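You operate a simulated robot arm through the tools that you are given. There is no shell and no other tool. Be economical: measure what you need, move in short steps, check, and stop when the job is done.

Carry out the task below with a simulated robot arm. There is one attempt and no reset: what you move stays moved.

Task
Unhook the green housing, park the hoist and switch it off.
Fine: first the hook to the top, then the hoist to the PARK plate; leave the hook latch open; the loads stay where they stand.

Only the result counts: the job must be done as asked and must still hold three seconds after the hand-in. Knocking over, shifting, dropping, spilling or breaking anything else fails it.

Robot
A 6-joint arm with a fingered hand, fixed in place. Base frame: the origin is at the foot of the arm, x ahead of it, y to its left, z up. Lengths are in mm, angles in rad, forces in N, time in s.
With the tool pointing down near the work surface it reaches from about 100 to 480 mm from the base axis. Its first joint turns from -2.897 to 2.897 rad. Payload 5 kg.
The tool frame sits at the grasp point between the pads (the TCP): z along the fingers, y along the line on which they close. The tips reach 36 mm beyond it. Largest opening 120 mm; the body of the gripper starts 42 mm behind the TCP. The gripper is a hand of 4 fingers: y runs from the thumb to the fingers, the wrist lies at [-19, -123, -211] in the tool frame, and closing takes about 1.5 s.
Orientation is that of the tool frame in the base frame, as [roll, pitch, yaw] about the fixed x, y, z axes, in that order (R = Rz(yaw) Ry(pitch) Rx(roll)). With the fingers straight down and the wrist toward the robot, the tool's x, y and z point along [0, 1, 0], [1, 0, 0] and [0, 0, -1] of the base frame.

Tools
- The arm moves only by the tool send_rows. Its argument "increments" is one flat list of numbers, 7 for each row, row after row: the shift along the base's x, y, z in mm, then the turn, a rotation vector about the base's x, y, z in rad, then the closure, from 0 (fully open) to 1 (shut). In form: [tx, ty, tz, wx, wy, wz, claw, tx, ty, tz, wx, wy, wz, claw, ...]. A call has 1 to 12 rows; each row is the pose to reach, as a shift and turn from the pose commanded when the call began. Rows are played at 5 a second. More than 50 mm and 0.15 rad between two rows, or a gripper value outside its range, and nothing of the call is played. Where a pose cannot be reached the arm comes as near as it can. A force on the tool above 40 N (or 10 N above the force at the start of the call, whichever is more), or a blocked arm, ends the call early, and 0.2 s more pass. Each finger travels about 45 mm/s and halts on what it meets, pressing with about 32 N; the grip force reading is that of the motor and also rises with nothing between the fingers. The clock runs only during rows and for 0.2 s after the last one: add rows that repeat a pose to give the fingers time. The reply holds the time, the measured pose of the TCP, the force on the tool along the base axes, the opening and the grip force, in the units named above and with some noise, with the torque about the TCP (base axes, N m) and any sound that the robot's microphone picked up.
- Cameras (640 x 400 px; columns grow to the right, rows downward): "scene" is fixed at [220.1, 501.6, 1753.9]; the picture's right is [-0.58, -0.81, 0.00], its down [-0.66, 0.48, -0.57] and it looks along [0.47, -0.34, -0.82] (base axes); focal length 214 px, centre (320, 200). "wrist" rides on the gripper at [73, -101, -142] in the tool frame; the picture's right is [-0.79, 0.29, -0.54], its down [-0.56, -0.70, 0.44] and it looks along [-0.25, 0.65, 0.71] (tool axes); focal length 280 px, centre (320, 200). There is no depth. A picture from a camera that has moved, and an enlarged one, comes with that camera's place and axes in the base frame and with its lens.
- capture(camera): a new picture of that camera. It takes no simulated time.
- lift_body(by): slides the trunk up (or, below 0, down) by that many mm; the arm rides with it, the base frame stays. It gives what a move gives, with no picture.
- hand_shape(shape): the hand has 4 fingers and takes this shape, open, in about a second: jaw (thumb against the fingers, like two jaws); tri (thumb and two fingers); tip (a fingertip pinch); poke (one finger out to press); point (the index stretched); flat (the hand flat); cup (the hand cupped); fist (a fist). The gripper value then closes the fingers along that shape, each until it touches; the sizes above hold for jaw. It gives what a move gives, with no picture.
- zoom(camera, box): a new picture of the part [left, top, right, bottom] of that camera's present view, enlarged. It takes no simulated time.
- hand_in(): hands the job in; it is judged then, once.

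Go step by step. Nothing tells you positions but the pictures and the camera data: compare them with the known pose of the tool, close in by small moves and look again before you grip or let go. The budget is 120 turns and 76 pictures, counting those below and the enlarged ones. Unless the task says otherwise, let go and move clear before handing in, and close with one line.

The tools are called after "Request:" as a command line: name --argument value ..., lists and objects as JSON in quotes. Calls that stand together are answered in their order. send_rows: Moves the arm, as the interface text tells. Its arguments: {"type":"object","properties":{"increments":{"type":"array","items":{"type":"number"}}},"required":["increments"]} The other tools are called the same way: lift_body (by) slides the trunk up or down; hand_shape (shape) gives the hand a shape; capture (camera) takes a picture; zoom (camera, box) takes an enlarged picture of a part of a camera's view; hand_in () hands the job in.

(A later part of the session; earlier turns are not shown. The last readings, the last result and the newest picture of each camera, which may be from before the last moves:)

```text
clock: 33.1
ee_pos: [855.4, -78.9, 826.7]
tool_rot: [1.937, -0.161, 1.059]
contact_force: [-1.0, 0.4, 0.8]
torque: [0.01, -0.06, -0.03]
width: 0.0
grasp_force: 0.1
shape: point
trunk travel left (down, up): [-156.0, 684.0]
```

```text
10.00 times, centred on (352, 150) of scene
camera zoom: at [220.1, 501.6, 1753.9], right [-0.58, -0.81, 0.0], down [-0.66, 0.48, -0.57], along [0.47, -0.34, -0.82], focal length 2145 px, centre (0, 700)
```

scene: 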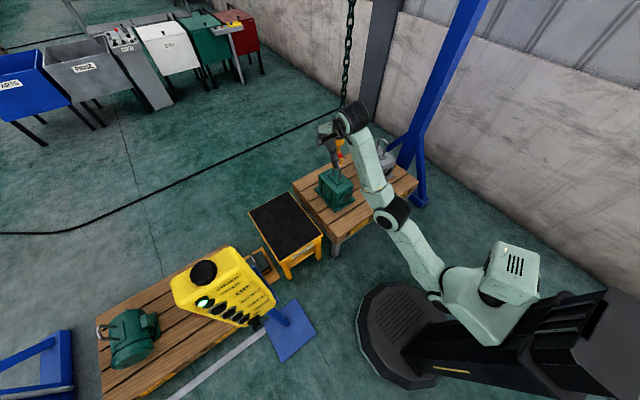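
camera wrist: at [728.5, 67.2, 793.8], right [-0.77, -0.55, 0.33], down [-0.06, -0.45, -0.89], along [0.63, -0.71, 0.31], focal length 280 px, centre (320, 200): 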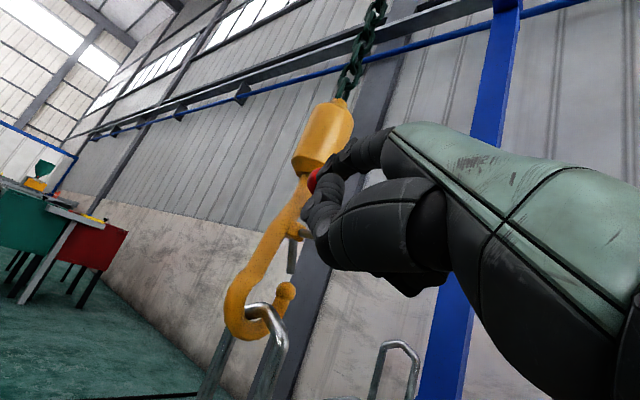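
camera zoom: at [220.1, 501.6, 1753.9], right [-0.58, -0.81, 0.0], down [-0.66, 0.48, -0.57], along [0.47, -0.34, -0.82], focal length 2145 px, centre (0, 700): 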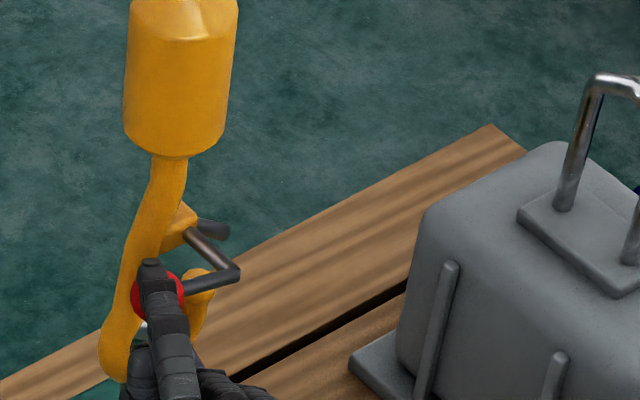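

The latch turned: the ball went down and the gate now points outward. I'll press further down a little along the arc and then release to see if it stays.

Request:
send_rows --increments '[0, 3, -10, 0, 0, 0, 0, 0, 4, -20, 0, 0, 0, 0, 0, 2, -30, 0, 0, 0, 0, 0, -2, -38, 0, 0, 0, 0]'

Request:
zoom --camera "scene" --box '[320, 130, 384, 170]'

```text
clock: 34.1
ee_pos: [855.0, -79.5, 787.1]
tool_rot: [1.937, -0.161, 1.061]
contact_force: [-0.6, 0.2, 0.9]
torque: [0.0, 0.04, 0.03]
width: 0.1
grasp_force: 0.2
shape: point
trunk travel left (down, up): [-156.0, 684.0]
```

```text
10.00 times, centred on (352, 150) of scene
camera zoom: at [220.1, 501.6, 1753.9], right [-0.58, -0.81, 0.0], down [-0.66, 0.48, -0.57], along [0.47, -0.34, -0.82], focal length 2145 px, centre (0, 700)
```

zoom: 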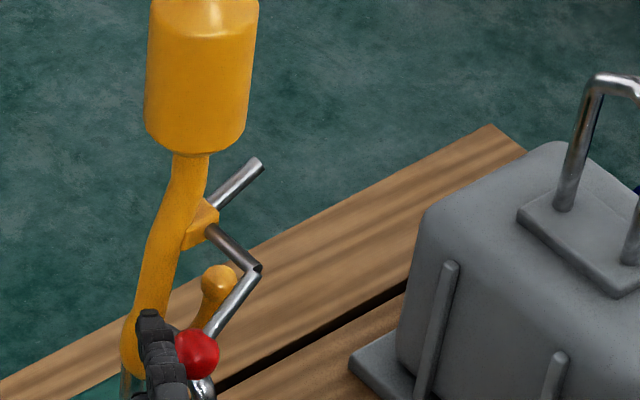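

The latch is fully open. Backing off, and checking that it stays.

Request:
send_rows --increments '[-20, 6, 0, 0, 0, 0, 0, -60, 8, 0, 0, 0, 0, 0, -100, 10, 0, 0, 0, 0, 0, -130, 30, 40, 0, 0, 0, 0, -150, 60, 70, 0, 0, 0, 0, -150, 60, 70, 0, 0, 0, 0]'

Request:
capture --camera "wrist"

```text
refused: row 4 steps farther than a row can; nothing moved
```

```text
31 pictures are left
camera wrist: at [747.9, 70.9, 756.1], right [-0.77, -0.55, 0.33], down [-0.06, -0.45, -0.89], along [0.64, -0.71, 0.31], focal length 280 px, centre (320, 200)
```

wrist: 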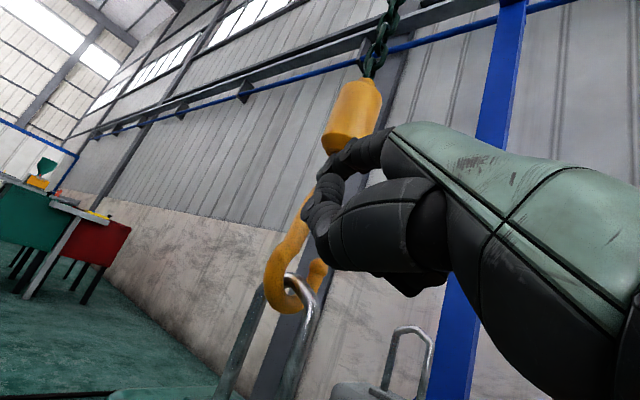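

Request:
send_rows --increments '[-20, 6, 0, 0, 0, 0, 0, -60, 8, 0, 0, 0, 0, 0, -100, 10, 0, 0, 0, 0, 0, -120, 30, 30, 0, 0, 0, 0, -140, 50, 60, 0, 0, 0, 0, -150, 60, 90, 0, 0, 0, 0]'

Request:
zoom --camera "scene" --box '[310, 120, 390, 190]'

Request:
lift_body --by 350

```text
clock: 35.5
ee_pos: [702.2, -19.2, 878.4]
tool_rot: [1.935, -0.16, 1.058]
contact_force: [-0.1, -0.7, -0.4]
torque: [0.03, 0.02, -0.01]
width: 0.0
grasp_force: 0.1
shape: point
trunk travel left (down, up): [-156.0, 684.0]
```

```text
5.71 times, centred on (350, 155) of scene
camera zoom: at [220.1, 501.6, 1753.9], right [-0.58, -0.81, 0.0], down [-0.66, 0.48, -0.57], along [0.47, -0.34, -0.82], focal length 1226 px, centre (149, 457)
```

zoom: 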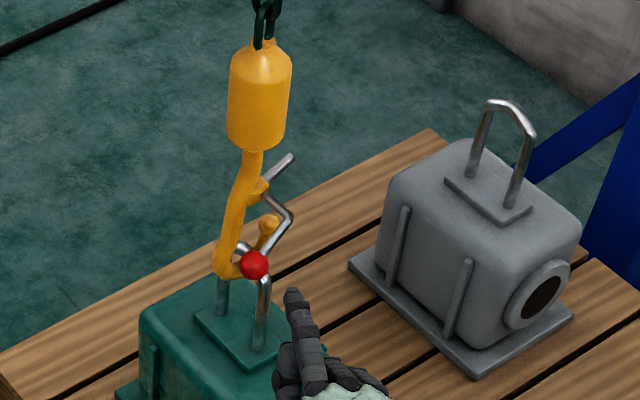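

```text
clock: 39.0
ee_pos: [702.1, -20.1, 1229.4]
tool_rot: [1.935, -0.161, 1.059]
contact_force: [0.2, 0.4, 1.1]
torque: [0.02, 0.03, 0.02]
width: 0.0
grasp_force: 0.0
shape: point
trunk travel left (down, up): [-506.0, 334.0]
```

The latch stays open with the ball hanging down. Next the pendant: I'll swing the hand left and inward, in front of the pendant's face.

Request:
send_rows --increments '[-32, 36, 0, 0, 0, 0.06, 0, -64, 72, 0, 0, 0, 0.12, 0, -96, 108, 0, 0, 0, 0.18, 0, -128, 144, 0, 0, 0, 0.24, 0, -160, 180, 0, 0, 0, 0.3, 0, -192, 216, 0, 0, 0, 0.36, 0, -224, 252, 0, 0, 0, 0.42, 0, -256, 288, 0, 0, 0, 0.48, 0, -288, 324, 0, 0, 0, 0.54, 0, -320, 360, 0, 0, 0, 0.6, 0]'

Request:
capture --camera "scene"

```text
clock: 41.2
ee_pos: [381.5, 342.3, 1229.4]
tool_rot: [1.933, -0.161, 1.661]
contact_force: [-0.1, -0.4, -0.6]
torque: [0.01, -0.02, -0.05]
width: 0.0
grasp_force: 0.1
shape: point
trunk travel left (down, up): [-506.0, 334.0]
```

```text
29 pictures are left
```

scene: 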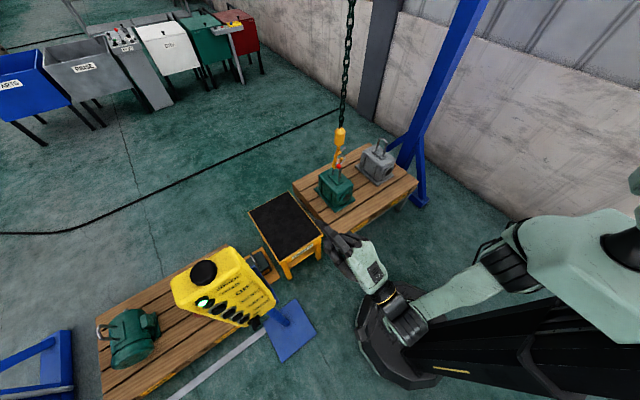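

Request:
send_rows --increments '[-30, 30, 0, 0, 0, 0.04, 0, -60, 55, 0, 0, 0, 0.08, 0, -90, 80, 0, 0, 0, 0.1, 0, -115, 100, 0, 0, 0, 0.1, 0]'

Request:
capture --camera "wrist"

```text
clock: 42.2
ee_pos: [268.1, 441.8, 1229.3]
tool_rot: [1.935, -0.16, 1.759]
contact_force: [-0.8, -0.3, 0.2]
torque: [-0.01, -0.01, 0.0]
width: 0.0
grasp_force: 0.0
shape: point
trunk travel left (down, up): [-506.0, 334.0]
```

```text
28 pictures are left
camera wrist: at [88.7, 487.8, 1196.9], right [-0.24, -0.91, 0.33], down [0.24, -0.38, -0.89], along [0.94, -0.13, 0.31], focal length 280 px, centre (320, 200)
```

wrist: 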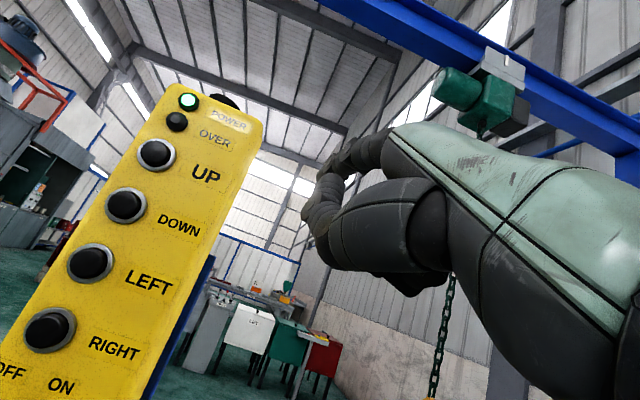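

The pendant face is clearly visible; buttons line up at x≈398, y≈627 with UP z≈1276, DOWN ≈1215, LEFT ≈1155, RIGHT ≈1096, and the switch below. I'll bring the fingertip in front of DOWN.

Request:
send_rows --increments '[5, 40, -20, 0, 0, 0, 0, 10, 80, -40, 0, 0, 0, 0, 15, 120, -60, 0, 0, 0, 0, 20, 160, -76, 0, 0, 0, 0, 25, 164, -79, 0, 0, 0, 0]'

Request:
capture --camera "wrist"

Request:
zoom --camera "scene" --box '[160, 220, 320, 360]'

```text
clock: 43.4
ee_pos: [292.1, 603.4, 1148.6]
tool_rot: [1.933, -0.161, 1.76]
contact_force: [0.6, -0.3, -0.1]
torque: [0.0, 0.03, 0.02]
width: 0.0
grasp_force: 0.0
shape: point
trunk travel left (down, up): [-506.0, 334.0]
```

```text
27 pictures are left
camera wrist: at [112.7, 649.1, 1117.8], right [-0.24, -0.91, 0.33], down [0.24, -0.38, -0.89], along [0.94, -0.13, 0.31], focal length 280 px, centre (320, 200)
```

wrist: 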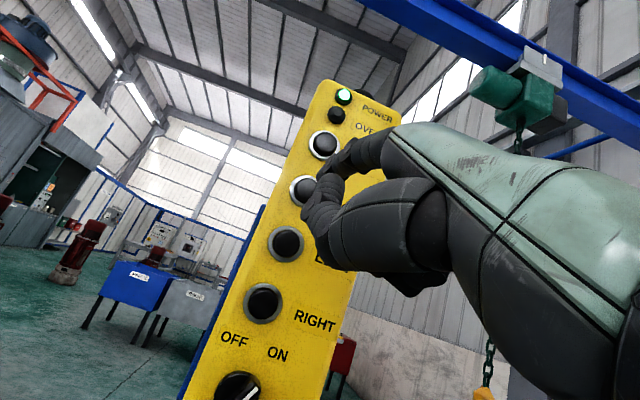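

```text
2.86 times, centred on (240, 290) of scene
camera zoom: at [220.1, 501.6, 1753.9], right [-0.58, -0.81, 0.0], down [-0.66, 0.48, -0.57], along [0.47, -0.34, -0.82], focal length 613 px, centre (549, -57)
```

zoom: 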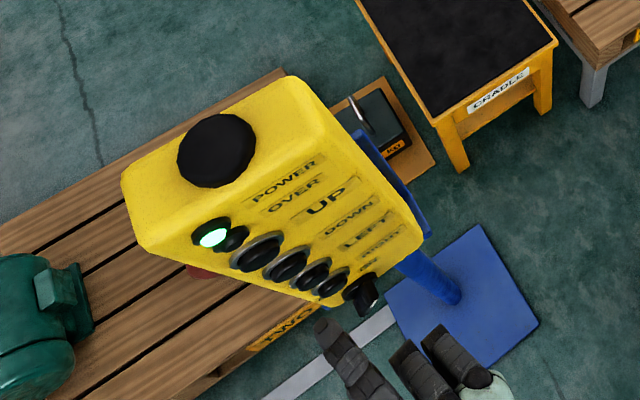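

The fingertip is in line with DOWN, with ~45–55 mm to go. Advancing in small steps.

Request:
send_rows --increments '[12, 3, 0, 0, 0, 0, 0, 24, 6, 0, 0, 0, 0, 0, 32, 6, 0, 0, 0, 0, 0, 38, 6, 0, 0, 0, 0, 0]'

Request:
zoom --camera "scene" --box '[210, 270, 274, 330]'

```text
clock: 44.4
ee_pos: [331.8, 610.0, 1149.7]
tool_rot: [1.937, -0.162, 1.759]
contact_force: [-1.0, 0.3, 0.2]
torque: [-0.03, -0.02, -0.01]
width: 0.0
grasp_force: 0.1
shape: point
trunk travel left (down, up): [-506.0, 334.0]
```

```text
6.67 times, centred on (242, 300) of scene
camera zoom: at [220.1, 501.6, 1753.9], right [-0.58, -0.81, 0.0], down [-0.66, 0.48, -0.57], along [0.47, -0.34, -0.82], focal length 1430 px, centre (840, -467)
```

zoom: 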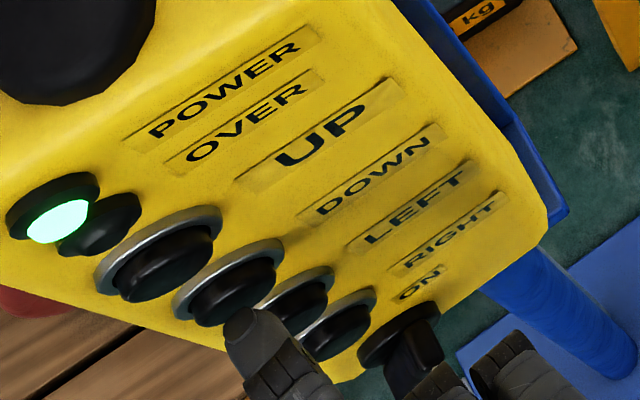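

Request:
send_rows --increments '[4, 0, 0, 0, 0, 0, 0, 8, 0, 0, 0, 0, 0, 0, 12, 0, 0, 0, 0, 0, 0]'

Request:
zoom --camera "scene" --box '[320, 130, 384, 170]'

```text
clock: 45.2
ee_pos: [341.8, 609.9, 1149.9]
tool_rot: [1.936, -0.162, 1.759]
contact_force: [-4.6, -0.3, -0.3]
torque: [-0.02, -0.22, 0.06]
width: 0.2
grasp_force: 0.1
shape: point
trunk travel left (down, up): [-506.0, 334.0]
```

```text
10.00 times, centred on (352, 150) of scene
camera zoom: at [220.1, 501.6, 1753.9], right [-0.58, -0.81, 0.0], down [-0.66, 0.48, -0.57], along [0.47, -0.34, -0.82], focal length 2145 px, centre (0, 700)
```

zoom: 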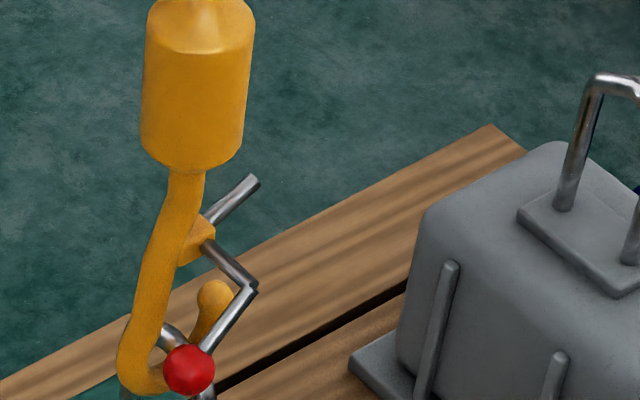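

Contact at ~5 N and the hook seems to have moved a bit down. I'll hold slightly firmer for a moment and compare.

Request:
send_rows --increments '[2, 0, 0, 0, 0, 0, 0]'

Request:
zoom --camera "scene" --box '[320, 130, 384, 170]'

```text
clock: 45.6
ee_pos: [341.8, 609.0, 1150.7]
tool_rot: [1.934, -0.161, 1.758]
contact_force: [-10.8, -1.6, -0.5]
torque: [0.09, -0.71, 0.04]
width: 115.2
grasp_force: 0.1
shape: point
trunk travel left (down, up): [-506.0, 334.0]
```

```text
10.00 times, centred on (352, 150) of scene
camera zoom: at [220.1, 501.6, 1753.9], right [-0.58, -0.81, 0.0], down [-0.66, 0.48, -0.57], along [0.47, -0.34, -0.82], focal length 2145 px, centre (0, 700)
```

zoom: 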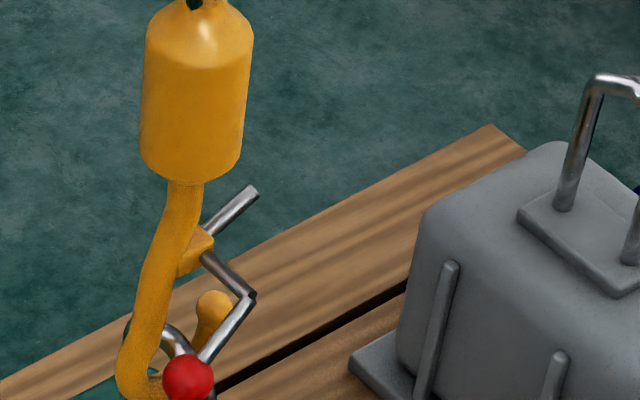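

DOWN works at ~28 mm/s; about 17 mm lowered. Holding ~0.8 s more.

Request:
send_rows --increments '[0, 0, 0, 0, 0, 0, 0, 0, 0, 0, 0, 0, 0, 0, 0, 0, 0, 0, 0, 0, 0]'

Request:
zoom --camera "scene" --box '[320, 140, 384, 180]'

```text
clock: 46.4
ee_pos: [342.4, 609.6, 1150.2]
tool_rot: [1.933, -0.161, 1.76]
contact_force: [-12.9, -0.6, -1.4]
torque: [0.1, -0.83, 0.14]
width: 115.2
grasp_force: 0.0
shape: point
trunk travel left (down, up): [-506.0, 334.0]
```

```text
10.00 times, centred on (352, 160) of scene
camera zoom: at [220.1, 501.6, 1753.9], right [-0.58, -0.81, 0.0], down [-0.66, 0.48, -0.57], along [0.47, -0.34, -0.82], focal length 2145 px, centre (0, 600)
```

zoom: 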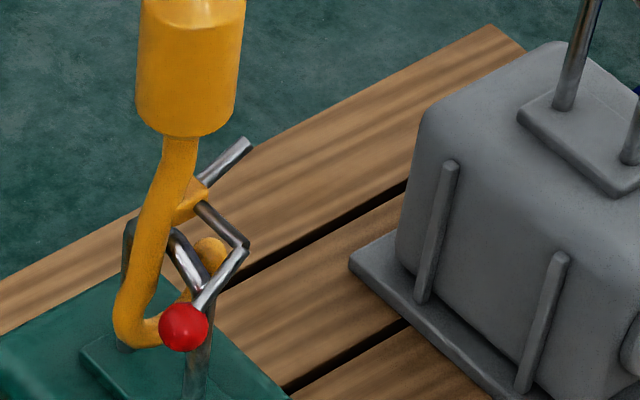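

The throat gap is nearly aligned with the bail bar; releasing will add a few mm, which is right. Retract the finger.

Request:
send_rows --increments '[-25, 0, 0, 0, 0, 0, 0, -25, 0, -30, 0, 0, 0, 0, -25, 0, -60, 0, 0, 0, 0]'

Request:
zoom --camera "scene" --box '[320, 140, 384, 180]'

```text
clock: 47.2
ee_pos: [320.6, 608.0, 1091.3]
tool_rot: [1.933, -0.16, 1.759]
contact_force: [0.0, -0.5, 0.5]
torque: [0.0, -0.01, 0.01]
width: 0.0
grasp_force: 0.0
shape: point
trunk travel left (down, up): [-506.0, 334.0]
```

```text
10.00 times, centred on (352, 160) of scene
camera zoom: at [220.1, 501.6, 1753.9], right [-0.58, -0.81, 0.0], down [-0.66, 0.48, -0.57], along [0.47, -0.34, -0.82], focal length 2145 px, centre (0, 600)
```

zoom: 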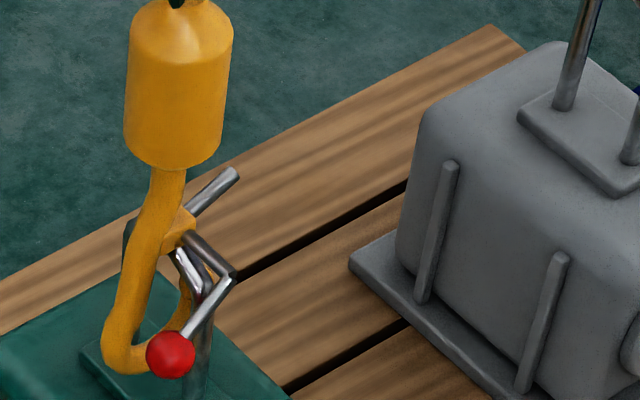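

It lowered a bit too far; a brief UP tap of ~15 mm should centre the throat on the bar. Moving to UP and tapping.

Request:
send_rows --increments '[0, 0, 40, 0, 0, 0, 0, 0, 0, 80, 0, 0, 0, 0, 0, 0, 120, 0, 0, 0, 0, 12, 0, 120, 0, 0, 0, 0, 24, 0, 120, 0, 0, 0, 0, 0, 0, 120, 0, 0, 0, 0, 0, 0, 120, 0, 0, 0, 0]'

Request:
zoom --camera "scene" --box '[320, 140, 384, 180]'

```text
clock: 48.8
ee_pos: [320.4, 608.4, 1210.5]
tool_rot: [1.935, -0.16, 1.758]
contact_force: [0.7, 0.1, -0.6]
torque: [0.01, 0.01, -0.02]
width: 115.1
grasp_force: 0.1
shape: point
trunk travel left (down, up): [-506.0, 334.0]
```

```text
10.00 times, centred on (352, 160) of scene
camera zoom: at [220.1, 501.6, 1753.9], right [-0.58, -0.81, 0.0], down [-0.66, 0.48, -0.57], along [0.47, -0.34, -0.82], focal length 2145 px, centre (0, 600)
```

zoom: 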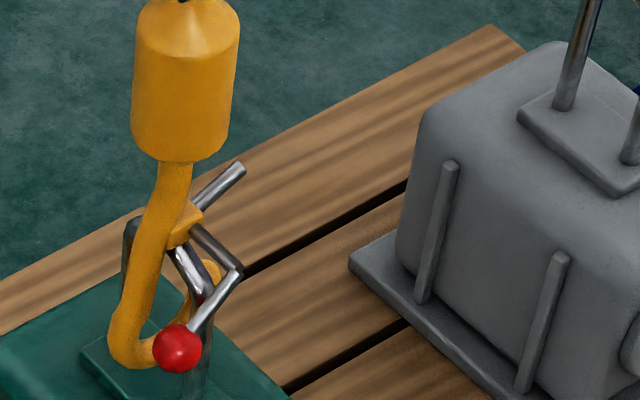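

Raised only ~5 mm. One more, slightly longer tap.

Request:
send_rows --increments '[14, 0, 0, 0, 0, 0, 0, 24, 0, 0, 0, 0, 0, 0, 24, 0, 0, 0, 0, 0, 0, 0, 0, 0, 0, 0, 0, 0, 0, 0, 0, 0, 0, 0, 0]'

Request:
zoom --camera "scene" --box '[320, 140, 384, 180]'

```text
clock: 50.0
ee_pos: [320.9, 609.2, 1210.0]
tool_rot: [1.936, -0.161, 1.757]
contact_force: [-0.9, -0.1, -0.1]
torque: [-0.01, -0.02, -0.01]
width: 0.0
grasp_force: 0.0
shape: point
trunk travel left (down, up): [-506.0, 334.0]
```

```text
10.00 times, centred on (352, 160) of scene
camera zoom: at [220.1, 501.6, 1753.9], right [-0.58, -0.81, 0.0], down [-0.66, 0.48, -0.57], along [0.47, -0.34, -0.82], focal length 2145 px, centre (0, 600)
```

zoom: 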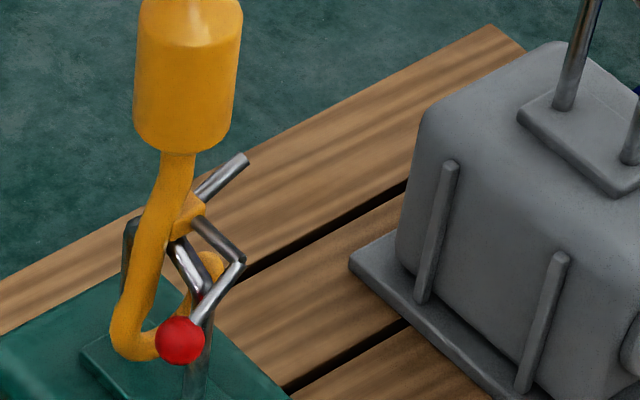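

Close to centred. A tiny extra UP tap, then move to LEFT and press briefly.

Request:
send_rows --increments '[12, 0, 0, 0, 0, 0, 0, 24, 0, 0, 0, 0, 0, 0, 0, 0, 0, 0, 0, 0, 0, 0, 0, -40, 0, 0, 0, 0, 0, 0, -80, 0, 0, 0, 0, 0, 0, -120, 0, 0, 0, 0, 14, 0, -120, 0, 0, 0, 0, 24, 0, -120, 0, 0, 0, 0, 24, 0, -120, 0, 0, 0, 0, 0, 0, -120, 0, 0, 0, 0, 0, 0, -120, 0, 0, 0, 0]'

Request:
zoom --camera "scene" --box '[310, 140, 374, 180]'

```text
clock: 52.4
ee_pos: [323.1, 610.2, 1090.8]
tool_rot: [1.935, -0.162, 1.76]
contact_force: [0.7, -0.6, -0.3]
torque: [0.02, -0.01, -0.01]
width: 115.4
grasp_force: 0.1
shape: point
trunk travel left (down, up): [-506.0, 334.0]
```

```text
10.00 times, centred on (342, 160) of scene
camera zoom: at [220.1, 501.6, 1753.9], right [-0.58, -0.81, 0.0], down [-0.66, 0.48, -0.57], along [0.47, -0.34, -0.82], focal length 2145 px, centre (100, 600)
```

zoom: 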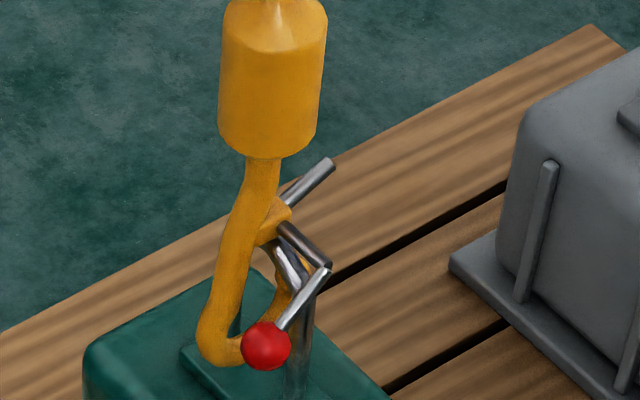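

The bar is sitting in the open throat with clearance, and LEFT moves the hook the right way. Pressing LEFT longer.

Request:
send_rows --increments '[14, 0, 0, 0, 0, 0, 0, 22, 0, 0, 0, 0, 0, 0, 22, 0, 0, 0, 0, 0, 0, 22, 0, 0, 0, 0, 0, 0, 22, 0, 0, 0, 0, 0, 0, 0, 0, 0, 0, 0, 0, 0, 0, 0, 0, 0, 0, 0, 0, 0, 0, 0, 0, 0, 0]'

Request:
zoom --camera "scene" --box '[310, 140, 374, 180]'

```text
refused: increments must hold 7 numbers for each row
```

```text
10.00 times, centred on (342, 160) of scene
camera zoom: at [220.1, 501.6, 1753.9], right [-0.58, -0.81, 0.0], down [-0.66, 0.48, -0.57], along [0.47, -0.34, -0.82], focal length 2145 px, centre (100, 600)
```

zoom: 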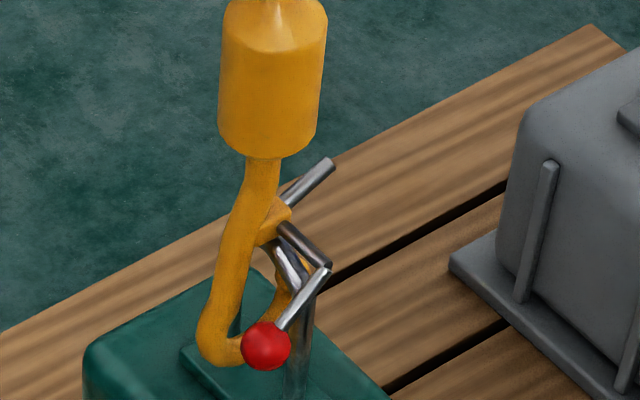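

A row was malformed; repeating properly.

Request:
send_rows --increments '[14, 0, 0, 0, 0, 0, 0, 22, 0, 0, 0, 0, 0, 0, 22, 0, 0, 0, 0, 0, 0, 22, 0, 0, 0, 0, 0, 0, 0, 0, 0, 0, 0, 0, 0, 0, 0, 0, 0, 0, 0, 0]'

Request:
zoom --camera "scene" --box '[310, 140, 374, 180]'

```text
clock: 53.8
ee_pos: [322.8, 608.9, 1089.7]
tool_rot: [1.935, -0.161, 1.756]
contact_force: [-0.4, 0.8, -0.2]
torque: [0.03, 0.01, -0.02]
width: 0.3
grasp_force: 0.0
shape: point
trunk travel left (down, up): [-506.0, 334.0]
```

```text
10.00 times, centred on (342, 160) of scene
camera zoom: at [220.1, 501.6, 1753.9], right [-0.58, -0.81, 0.0], down [-0.66, 0.48, -0.57], along [0.47, -0.34, -0.82], focal length 2145 px, centre (100, 600)
```

zoom: 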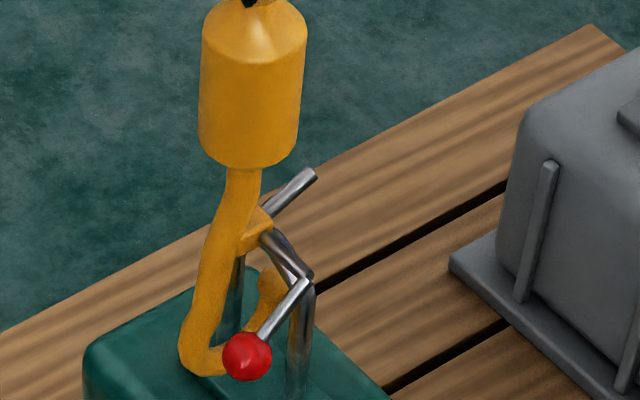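

The tip is now directly beneath the bar. Continue LEFT ~40 mm more.

Request:
send_rows --increments '[14, 0, 0, 0, 0, 0, 0, 22, 0, 0, 0, 0, 0, 0, 22, 0, 0, 0, 0, 0, 0, 22, 0, 0, 0, 0, 0, 0, 22, 0, 0, 0, 0, 0, 0, 22, 0, 0, 0, 0, 0, 0, 0, 0, 0, 0, 0, 0, 0, 0, 0, 0, 0, 0, 0, 0]'

Request:
zoom --camera "scene" --box '[310, 140, 374, 180]'

```text
clock: 55.6
ee_pos: [322.0, 607.7, 1088.9]
tool_rot: [1.936, -0.161, 1.757]
contact_force: [-0.2, -0.9, 0.4]
torque: [0.01, -0.02, 0.01]
width: 115.2
grasp_force: 0.0
shape: point
trunk travel left (down, up): [-506.0, 334.0]
```

```text
10.00 times, centred on (342, 160) of scene
camera zoom: at [220.1, 501.6, 1753.9], right [-0.58, -0.81, 0.0], down [-0.66, 0.48, -0.57], along [0.47, -0.34, -0.82], focal length 2145 px, centre (100, 600)
```

zoom: 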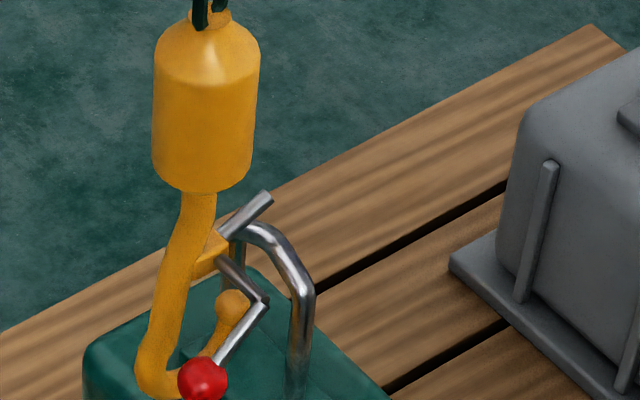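

The hook is clear of the bail. A bit more LEFT for margin, then go to UP.

Request:
send_rows --increments '[14, 0, 0, 0, 0, 0, 0, 22, 0, 0, 0, 0, 0, 0, 22, 0, 0, 0, 0, 0, 0, 22, 0, 0, 0, 0, 0, 0, 0, 0, 0, 0, 0, 0, 0, 0, 0, 40, 0, 0, 0, 0, 0, 0, 80, 0, 0, 0, 0, 0, 0, 121, 0, 0, 0, 0, 0, 0, 121, 0, 0, 0, 0]'

Request:
zoom --camera "scene" --box '[310, 140, 374, 180]'

```text
clock: 57.6
ee_pos: [319.8, 609.2, 1210.1]
tool_rot: [1.935, -0.161, 1.762]
contact_force: [-0.1, -0.9, -0.1]
torque: [0.0, 0.0, 0.0]
width: 0.0
grasp_force: 0.1
shape: point
trunk travel left (down, up): [-506.0, 334.0]
```

```text
10.00 times, centred on (342, 160) of scene
camera zoom: at [220.1, 501.6, 1753.9], right [-0.58, -0.81, 0.0], down [-0.66, 0.48, -0.57], along [0.47, -0.34, -0.82], focal length 2145 px, centre (100, 600)
```

zoom: 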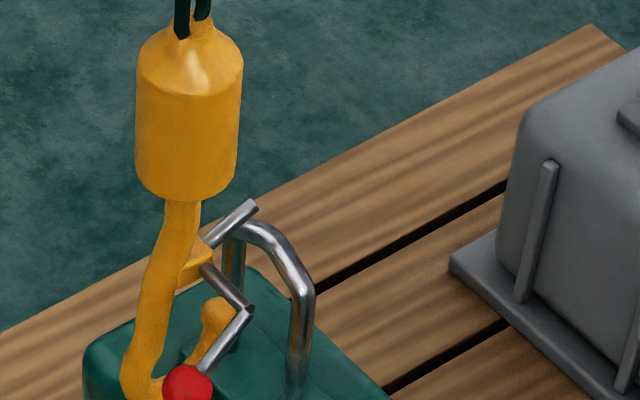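

Well clear. Now hold UP.

Request:
send_rows --increments '[14, 0, 0, 0, 0, 0, 0, 24, 0, 0, 0, 0, 0, 0, 24, 0, 0, 0, 0, 0, 0, 24, 0, 0, 0, 0, 0, 0, 24, 0, 0, 0, 0, 0, 0, 24, 0, 0, 0, 0, 0, 0, 24, 0, 0, 0, 0, 0, 0, 24, 0, 0, 0, 0, 0, 0, 24, 0, 0, 0, 0, 0, 0, 24, 0, 0, 0, 0, 0, 0, 24, 0, 0, 0, 0, 0, 0, 24, 0, 0, 0, 0, 0, 0]'

Request:
capture --camera "scene"

```text
clock: 60.2
ee_pos: [342.5, 609.3, 1212.4]
tool_rot: [1.932, -0.161, 1.76]
contact_force: [-11.5, -1.3, -1.4]
torque: [0.09, -0.77, 0.05]
width: 115.0
grasp_force: 0.1
shape: point
trunk travel left (down, up): [-506.0, 334.0]
```

```text
13 pictures are left
```

scene: 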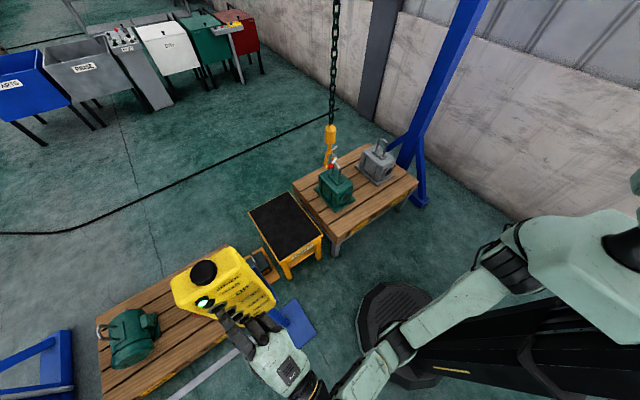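

Rising freely; hold UP on.

Request:
send_rows --increments '[0, 0, 0, 0, 0, 0, 0, 0, 0, 0, 0, 0, 0, 0, 0, 0, 0, 0, 0, 0, 0, 0, 0, 0, 0, 0, 0, 0, 0, 0, 0, 0, 0, 0, 0, 0, 0, 0, 0, 0, 0, 0, 0, 0, 0, 0, 0, 0, 0, 0, 0, 0, 0, 0, 0, 0, 0, 0, 0, 0, 0, 0, 0, 0, 0, 0, 0, 0, 0, 0, 0, 0, 0, 0, 0, 0, 0, 0, 0, 0, 0, 0, 0, 0]'

Request:
send_rows --increments '[0, 0, 0, 0, 0, 0, 0, 0, 0, 0, 0, 0, 0, 0, 0, 0, 0, 0, 0, 0, 0, 0, 0, 0, 0, 0, 0, 0, 0, 0, 0, 0, 0, 0, 0, 0, 0, 0, 0, 0, 0, 0, 0, 0, 0, 0, 0, 0, 0, 0, 0, 0, 0, 0, 0, 0, 0, 0, 0, 0, 0, 0, 0, 0, 0, 0, 0, 0, 0, 0, 0, 0, 0, 0, 0, 0, 0, 0, 0, 0, 0, 0, 0, 0]'

Request:
send_rows --increments '[0, 0, 0, 0, 0, 0, 0, 0, 0, 0, 0, 0, 0, 0, 0, 0, 0, 0, 0, 0, 0, 0, 0, 0, 0, 0, 0, 0, 0, 0, 0, 0, 0, 0, 0, 0, 0, 0, 0, 0, 0, 0, 0, 0, 0, 0, 0, 0, 0, 0, 0, 0, 0, 0, 0, 0, 0, 0, 0, 0, 0, 0, 0, 0, 0, 0, 0, 0, 0, 0, 0, 0, 0, 0, 0, 0, 0, 0, 0, 0, 0, 0, 0, 0]'

Request:
capture --camera "wrist"

```text
clock: 62.8
ee_pos: [342.5, 609.4, 1211.2]
tool_rot: [1.933, -0.161, 1.76]
contact_force: [-11.8, -1.8, -1.2]
torque: [0.11, -0.76, 0.06]
width: 115.3
grasp_force: 0.0
shape: point
trunk travel left (down, up): [-506.0, 334.0]
```

```text
clock: 65.4
ee_pos: [340.7, 608.9, 1211.4]
tool_rot: [1.934, -0.161, 1.759]
contact_force: [-11.8, -2.1, -1.0]
torque: [0.08, -0.75, 0.09]
width: 115.0
grasp_force: 0.0
shape: point
trunk travel left (down, up): [-506.0, 334.0]
```

```text
clock: 68.0
ee_pos: [342.4, 609.8, 1211.9]
tool_rot: [1.933, -0.161, 1.761]
contact_force: [-11.8, -1.8, -0.8]
torque: [0.05, -0.8, 0.04]
width: 115.1
grasp_force: 0.1
shape: point
trunk travel left (down, up): [-506.0, 334.0]
```

```text
12 pictures are left
camera wrist: at [163.1, 654.8, 1180.0], right [-0.24, -0.91, 0.33], down [0.24, -0.38, -0.89], along [0.94, -0.13, 0.31], focal length 280 px, centre (320, 200)
```

wrist: 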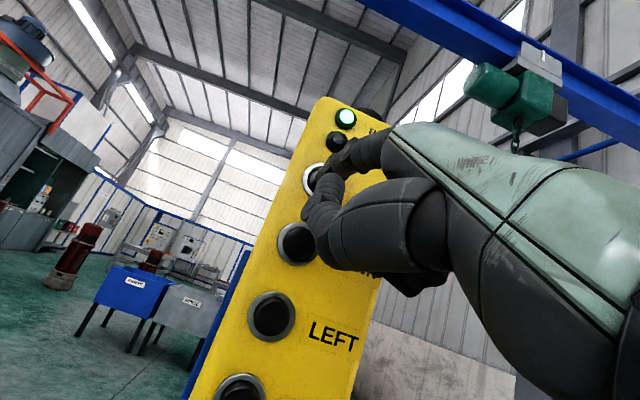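

Hook hidden by the hand; keep UP held until it surely reaches the top.

Request:
send_rows --increments '[0, 0, 0, 0, 0, 0, 0, 0, 0, 0, 0, 0, 0, 0, 0, 0, 0, 0, 0, 0, 0, 0, 0, 0, 0, 0, 0, 0, 0, 0, 0, 0, 0, 0, 0, 0, 0, 0, 0, 0, 0, 0, 0, 0, 0, 0, 0, 0, 0, 0, 0, 0, 0, 0, 0, 0, 0, 0, 0, 0, 0, 0, 0, 0, 0, 0, 0, 0, 0, 0, 0, 0, 0, 0, 0, 0, 0, 0, 0, 0, 0, 0, 0, 0]'

Request:
send_rows --increments '[0, 0, 0, 0, 0, 0, 0, 0, 0, 0, 0, 0, 0, 0, 0, 0, 0, 0, 0, 0, 0, 0, 0, 0, 0, 0, 0, 0, 0, 0, 0, 0, 0, 0, 0, 0, 0, 0, 0, 0, 0, 0, 0, 0, 0, 0, 0, 0, 0, 0, 0, 0, 0, 0, 0, 0, 0, 0, 0, 0, 0, 0, 0, 0, 0, 0, 0, 0, 0, 0, 0, 0, 0, 0, 0, 0, 0, 0, 0, 0, 0, 0, 0, 0]'

Request:
send_rows --increments '[0, 0, 0, 0, 0, 0, 0, 0, 0, 0, 0, 0, 0, 0, 0, 0, 0, 0, 0, 0, 0, 0, 0, 0, 0, 0, 0, 0, 0, 0, 0, 0, 0, 0, 0, 0, 0, 0, 0, 0, 0, 0, 0, 0, 0, 0, 0, 0, 0, 0, 0, 0, 0, 0, 0, 0, 0, 0, 0, 0, 0, 0, 0, 0, 0, 0, 0, 0, 0, 0, 0, 0, 0, 0, 0, 0, 0, 0, 0, 0, 0, 0, 0, 0]'

Request:
send_rows --increments '[0, 0, 0, 0, 0, 0, 0, 0, 0, 0, 0, 0, 0, 0, 0, 0, 0, 0, 0, 0, 0, 0, 0, 0, 0, 0, 0, 0, 0, 0, 0, 0, 0, 0, 0, 0, 0, 0, 0, 0, 0, 0, 0, 0, 0, 0, 0, 0, 0, 0, 0, 0, 0, 0, 0, 0, 0, 0, 0, 0, 0, 0, 0, 0, 0, 0, 0, 0, 0, 0, 0, 0, 0, 0, 0, 0, 0, 0, 0, 0, 0, 0, 0, 0]'

Request:
send_rows --increments '[0, 0, 0, 0, 0, 0, 0, 0, 0, 0, 0, 0, 0, 0, 0, 0, 0, 0, 0, 0, 0, 0, 0, 0, 0, 0, 0, 0, 0, 0, 0, 0, 0, 0, 0, 0, 0, 0, 0, 0, 0, 0, 0, 0, 0, 0, 0, 0, 0, 0, 0, 0, 0, 0, 0, 0, 0, 0, 0, 0, 0, 0, 0, 0, 0, 0, 0, 0, 0, 0, -25, 0, 0, 0, 0, 0, 0, -45, -40, 0, 0, 0, 0, 0]'

Request:
capture --camera "wrist"

```text
clock: 70.6
ee_pos: [343.2, 609.3, 1211.7]
tool_rot: [1.933, -0.161, 1.758]
contact_force: [-13.2, -2.2, -1.2]
torque: [0.09, -0.78, 0.08]
width: 114.9
grasp_force: 0.0
shape: point
trunk travel left (down, up): [-506.0, 334.0]
```

```text
clock: 73.2
ee_pos: [343.1, 609.1, 1212.6]
tool_rot: [1.933, -0.16, 1.756]
contact_force: [-11.9, -2.0, -0.8]
torque: [0.07, -0.8, 0.07]
width: 115.1
grasp_force: 0.1
shape: point
trunk travel left (down, up): [-506.0, 334.0]
```

```text
clock: 75.8
ee_pos: [342.2, 608.8, 1211.9]
tool_rot: [1.934, -0.161, 1.759]
contact_force: [-13.3, -1.9, -1.9]
torque: [0.11, -0.77, 0.05]
width: 115.0
grasp_force: 0.0
shape: point
trunk travel left (down, up): [-506.0, 334.0]
```

```text
clock: 78.4
ee_pos: [342.5, 608.1, 1212.2]
tool_rot: [1.933, -0.161, 1.76]
contact_force: [-11.3, -1.3, -1.2]
torque: [0.11, -0.79, 0.08]
width: 115.3
grasp_force: 0.1
shape: point
trunk travel left (down, up): [-506.0, 334.0]
```

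```text
clock: 81.0
ee_pos: [301.1, 570.1, 1211.1]
tool_rot: [1.933, -0.163, 1.76]
contact_force: [0.6, -0.2, 0.3]
torque: [0.0, 0.01, -0.01]
width: 0.0
grasp_force: 0.0
shape: point
trunk travel left (down, up): [-506.0, 334.0]
```

```text
11 pictures are left
camera wrist: at [121.3, 614.7, 1180.3], right [-0.24, -0.91, 0.33], down [0.24, -0.38, -0.89], along [0.94, -0.13, 0.31], focal length 280 px, centre (320, 200)
```

wrist: 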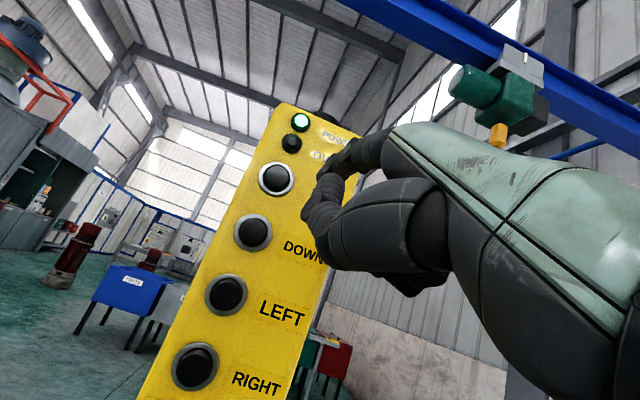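

The hook block is right under the hoist – top reached. Now look for the PARK plate along the beam.

Request:
zoom --camera "wrist" --box '[340, 0, 640, 190]'

```text
2.11 times, centred on (490, 95) of wrist
camera zoom: at [121.3, 614.7, 1180.3], right [-0.24, -0.91, 0.33], down [0.24, -0.38, -0.89], along [0.94, -0.13, 0.31], focal length 590 px, centre (-38, 421)
```

zoom: 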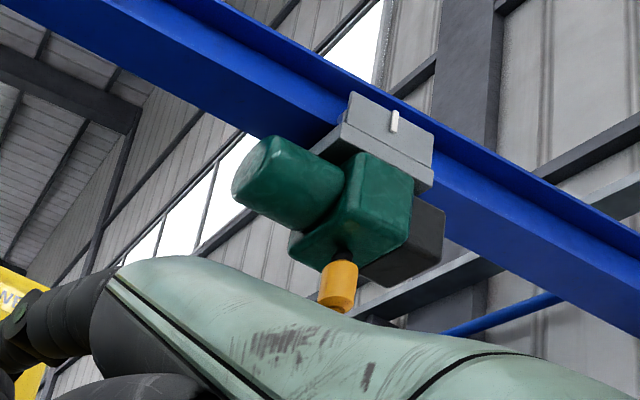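

No plate to the right of the trolley; it carries a white pointer mark. I'll turn the camera left to see the +y end of the beam.

Request:
send_rows --increments '[-15, -40, 0, 0, 0, 0, 0, -30, -80, 0, 0, 0, 0.13, 0, -45, -120, 0, 0, 0, 0.26, 0, -51, -140, 0, 0, 0, 0.39, 0, -51, -140, 0, 0, 0, 0.5, 0]'

Request:
capture --camera "wrist"

```text
clock: 82.2
ee_pos: [247.1, 449.8, 1205.4]
tool_rot: [1.935, -0.161, 2.256]
contact_force: [0.7, 0.5, 0.7]
torque: [0.0, 0.0, 0.0]
width: 0.1
grasp_force: 0.1
shape: point
out of reach, approached as far as the arm can: row 5
trunk travel left (down, up): [-506.0, 334.0]
```

```text
9 pictures are left
camera wrist: at [68.5, 404.5, 1173.2], right [0.23, -0.92, 0.33], down [0.4, -0.22, -0.89], along [0.89, 0.33, 0.31], focal length 280 px, centre (320, 200)
```

wrist: 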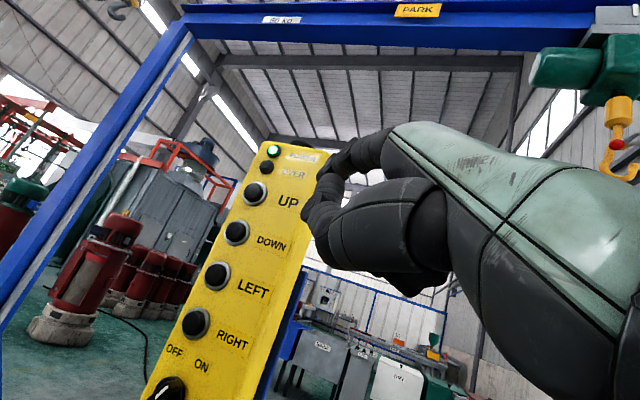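

The yellow PARK plate is on the beam at about y≈590 and the trolley at y≈−95, so it needs ~685 mm LEFT. I'll press LEFT ~3.5 s, then return here to measure.

Request:
send_rows --increments '[10, 30, -25, 0, 0, -0.13, 0, 20, 62, -52, 0, 0, -0.26, 0, 33, 95, -80, 0, 0, -0.38, 0, 48, 127, -105, 0, 0, -0.496, 0, 75, 158, -115, 0, 0, -0.496, 0, 89, 158, -115, 0, 0, -0.496, 0, 97, 158, -115, 0, 0, -0.496, 0, 97, 158, -115, 0, 0, -0.496, 0, 97, 158, -115, 0, 0, -0.496, 0, 97, 158, -115, 0, 0, -0.496, 0, 97, 158, -115, 0, 0, -0.496, 0, 97, 158, -115, 0, 0, -0.496, 0]'

Request:
send_rows --increments '[0, 0, 0, 0, 0, 0, 0, 0, 0, 0, 0, 0, 0, 0, 0, 0, 0, 0, 0, 0, 0, 0, 0, 0, 0, 0, 0, 0, 0, 0, 0, 0, 0, 0, 0, 0, 0, 0, 0, 0, 0, 0, 0, 0, 0, 0, 0, 0, 0, 0, 0, 0, 0, 0, 0, 0, 0, 0, 0, 0, 0, 0, 0, -25, 0, 0, 0, 0, 0, 0]'

```text
clock: 84.8
ee_pos: [342.1, 609.0, 1089.7]
tool_rot: [1.934, -0.16, 1.763]
contact_force: [-8.0, -1.1, -0.9]
torque: [0.04, -0.54, 0.04]
width: 115.2
grasp_force: 0.2
shape: point
trunk travel left (down, up): [-506.0, 334.0]
```

```text
clock: 87.0
ee_pos: [318.0, 607.6, 1092.2]
tool_rot: [1.933, -0.16, 1.763]
contact_force: [-0.9, 1.4, 0.5]
torque: [0.01, -0.01, -0.02]
width: 115.1
grasp_force: 0.0
shape: point
trunk travel left (down, up): [-506.0, 334.0]
```

Request:
send_rows --increments '[-27, -31, 10, 0, 0, 0, 0, -42, -63, 35, 0, 0, 0.13, 0, -55, -96, 63, 0, 0, 0.26, 0, -65, -128, 90, 0, 0, 0.38, 0, -73, -158, 115, 0, 0, 0.48, 0]'

Request:
capture --camera "wrist"

```text
clock: 88.2
ee_pos: [246.0, 450.3, 1207.1]
tool_rot: [1.935, -0.161, 2.245]
contact_force: [0.3, -0.9, -0.2]
torque: [0.03, 0.02, 0.0]
width: 115.2
grasp_force: 0.0
shape: point
trunk travel left (down, up): [-506.0, 334.0]
```

```text
8 pictures are left
camera wrist: at [66.2, 405.3, 1176.6], right [0.22, -0.92, 0.33], down [0.39, -0.23, -0.89], along [0.89, 0.32, 0.31], focal length 280 px, centre (320, 200)
```

wrist: 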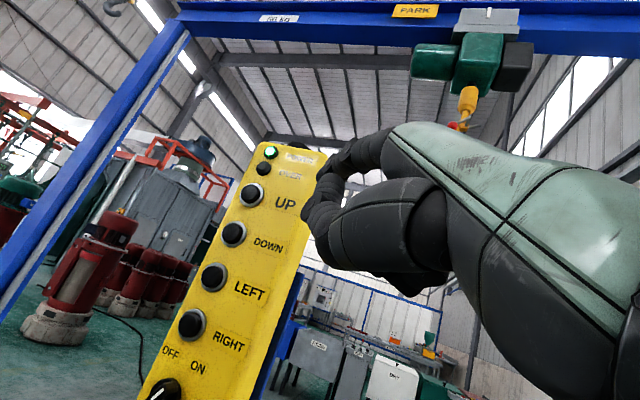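

414 mm travelled, ~274 mm left to PARK. Another press of about 1.6 s, then measure.

Request:
send_rows --increments '[10, 30, -25, 0, 0, -0.13, 0, 20, 62, -52, 0, 0, -0.26, 0, 33, 95, -80, 0, 0, -0.38, 0, 48, 127, -107, 0, 0, -0.484, 0, 75, 158, -116, 0, 0, -0.484, 0, 89, 158, -116, 0, 0, -0.484, 0, 97, 158, -116, 0, 0, -0.484, 0, 97, 158, -116, 0, 0, -0.484, 0, 97, 158, -116, 0, 0, -0.484, 0, 97, 158, -116, 0, 0, -0.484, 0, 97, 158, -116, 0, 0, -0.484, 0, 97, 158, -116, 0, 0, -0.484, 0]'

Request:
send_rows --increments '[-24, 0, 0, 0, 0, 0, 0, -49, -31, 10, 0, 0, 0, 0, -64, -63, 35, 0, 0, 0.13, 0, -77, -96, 63, 0, 0, 0.26, 0, -87, -128, 90, 0, 0, 0.38, 0, -96, -158, 115, 0, 0, 0.48, 0, -96, -158, 115, 0, 0, 0.48, 0]'

Request:
capture --camera "wrist"

```text
clock: 90.8
ee_pos: [340.9, 608.7, 1090.2]
tool_rot: [1.934, -0.161, 1.762]
contact_force: [-6.4, -0.8, -1.3]
torque: [0.06, -0.43, 0.03]
width: 115.2
grasp_force: 0.0
shape: point
trunk travel left (down, up): [-506.0, 334.0]
```

```text
clock: 92.4
ee_pos: [245.0, 450.1, 1204.0]
tool_rot: [1.934, -0.159, 2.24]
contact_force: [-0.2, 1.4, 0.1]
torque: [0.06, -0.02, -0.01]
width: 115.2
grasp_force: 0.1
shape: point
trunk travel left (down, up): [-506.0, 334.0]
```

```text
7 pictures are left
camera wrist: at [65.4, 407.0, 1172.7], right [0.21, -0.92, 0.33], down [0.39, -0.23, -0.89], along [0.9, 0.32, 0.31], focal length 280 px, centre (320, 200)
```

wrist: 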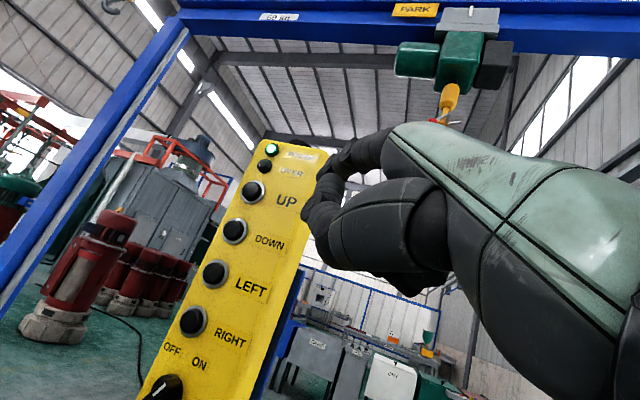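

About 70 mm moved in that press (slow start stage); ~204 mm remain. Two more equal presses, then look.

Request:
send_rows --increments '[10, 30, -25, 0, 0, -0.13, 0, 20, 62, -52, 0, 0, -0.26, 0, 33, 95, -80, 0, 0, -0.38, 0, 49, 127, -106, 0, 0, -0.48, 0, 76, 158, -114, 0, 0, -0.48, 0, 90, 158, -114, 0, 0, -0.48, 0, 98, 158, -114, 0, 0, -0.48, 0, 98, 158, -114, 0, 0, -0.48, 0, 98, 158, -114, 0, 0, -0.48, 0, 98, 158, -114, 0, 0, -0.48, 0, 98, 158, -114, 0, 0, -0.48, 0, 98, 158, -114, 0, 0, -0.48, 0]'

Request:
send_rows --increments '[-24, 0, 0, 0, 0, 0, 0, -24, 0, 0, 0, 0, 0, 0, -10, 0, 0, 0, 0, 0, 0, 0, 0, 0, 0, 0, 0, 0, 0, 0, 0, 0, 0, 0, 0, 0, 0, 0, 0, 0, 0, 0, 0, 0, 0, 0, 0, 0, 0, 0, 0, 0, 0, 0, 0, 0, 0, 0, 0, 0, 0, 0, 0]'

Request:
send_rows --increments '[-24, 0, 0, 0, 0, 0, 0, -49, -31, 10, 0, 0, 0, 0, -64, -63, 35, 0, 0, 0.13, 0, -77, -96, 63, 0, 0, 0.26, 0, -87, -128, 90, 0, 0, 0.38, 0, -96, -158, 115, 0, 0, 0.48, 0, -96, -158, 115, 0, 0, 0.48, 0]'

Request:
capture --camera "wrist"

```text
clock: 95.0
ee_pos: [342.7, 609.7, 1093.5]
tool_rot: [1.935, -0.16, 1.757]
contact_force: [-8.3, -1.0, -1.4]
torque: [0.05, -0.44, 0.03]
width: 115.0
grasp_force: 0.1
shape: point
trunk travel left (down, up): [-506.0, 334.0]
```

```text
clock: 97.0
ee_pos: [341.6, 608.8, 1091.9]
tool_rot: [1.934, -0.161, 1.762]
contact_force: [-11.5, -1.3, -1.1]
torque: [0.11, -0.73, 0.08]
width: 115.3
grasp_force: 0.1
shape: point
trunk travel left (down, up): [-506.0, 334.0]
```

```text
clock: 98.6
ee_pos: [249.9, 452.0, 1207.4]
tool_rot: [1.935, -0.16, 2.242]
contact_force: [0.1, 0.4, 0.5]
torque: [-0.01, 0.01, -0.04]
width: 0.2
grasp_force: 0.1
shape: point
trunk travel left (down, up): [-506.0, 334.0]
```

```text
6 pictures are left
camera wrist: at [70.9, 408.4, 1176.9], right [0.21, -0.92, 0.33], down [0.39, -0.23, -0.89], along [0.9, 0.32, 0.31], focal length 280 px, centre (320, 200)
```

wrist: 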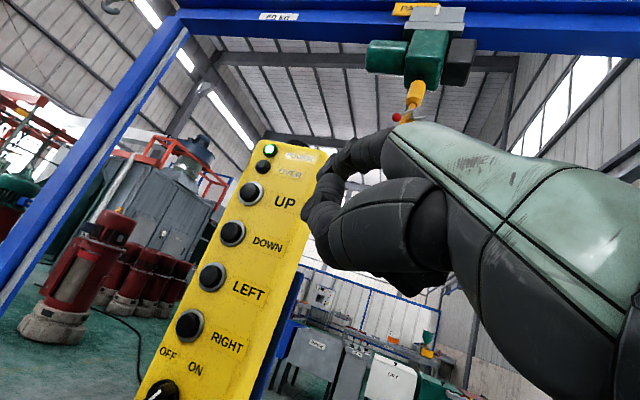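

~81 mm remain. One press of about 1.8 s should land on it.

Request:
send_rows --increments '[10, 30, -25, 0, 0, -0.13, 0, 20, 62, -52, 0, 0, -0.26, 0, 32, 95, -80, 0, 0, -0.38, 0, 46, 127, -106, 0, 0, -0.48, 0, 72, 157, -116, 0, 0, -0.48, 0, 86, 157, -116, 0, 0, -0.48, 0, 94, 157, -116, 0, 0, -0.48, 0, 94, 157, -116, 0, 0, -0.48, 0, 94, 157, -116, 0, 0, -0.48, 0, 94, 157, -116, 0, 0, -0.48, 0, 94, 157, -116, 0, 0, -0.48, 0, 94, 157, -116, 0, 0, -0.48, 0]'

Request:
send_rows --increments '[0, 0, 0, 0, 0, 0, 0, -24, 0, 0, 0, 0, 0, 0, -49, -31, 10, 0, 0, 0, 0, -64, -63, 35, 0, 0, 0.13, 0, -77, -96, 63, 0, 0, 0.26, 0, -87, -128, 90, 0, 0, 0.38, 0, -96, -158, 115, 0, 0, 0.48, 0, -96, -158, 115, 0, 0, 0.48, 0]'

Request:
zoom --camera "wrist" --box '[320, 0, 520, 130]'

```text
clock: 101.2
ee_pos: [342.0, 606.4, 1090.4]
tool_rot: [1.935, -0.161, 1.76]
contact_force: [-2.3, -0.8, -0.2]
torque: [0.02, -0.2, 0.01]
width: 115.1
grasp_force: 0.0
shape: point
trunk travel left (down, up): [-506.0, 334.0]
```

```text
clock: 103.0
ee_pos: [245.3, 448.5, 1204.7]
tool_rot: [1.933, -0.16, 2.24]
contact_force: [0.4, 0.7, 0.4]
torque: [0.0, 0.02, 0.03]
width: 0.0
grasp_force: 0.1
shape: point
trunk travel left (down, up): [-506.0, 334.0]
```

```text
3.08 times, centred on (420, 65) of wrist
camera zoom: at [65.7, 405.8, 1173.7], right [0.21, -0.92, 0.33], down [0.39, -0.23, -0.89], along [0.9, 0.32, 0.31], focal length 863 px, centre (12, 615)
```

zoom: 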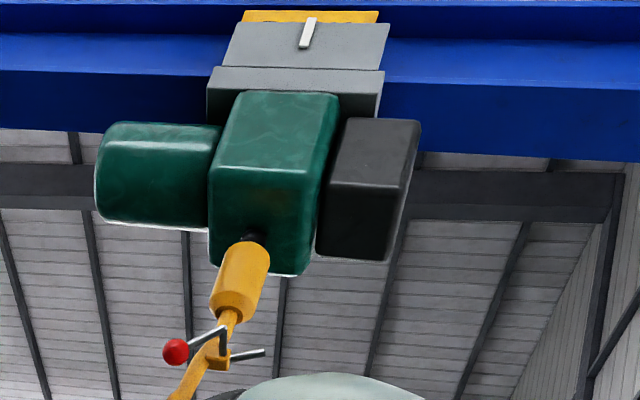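

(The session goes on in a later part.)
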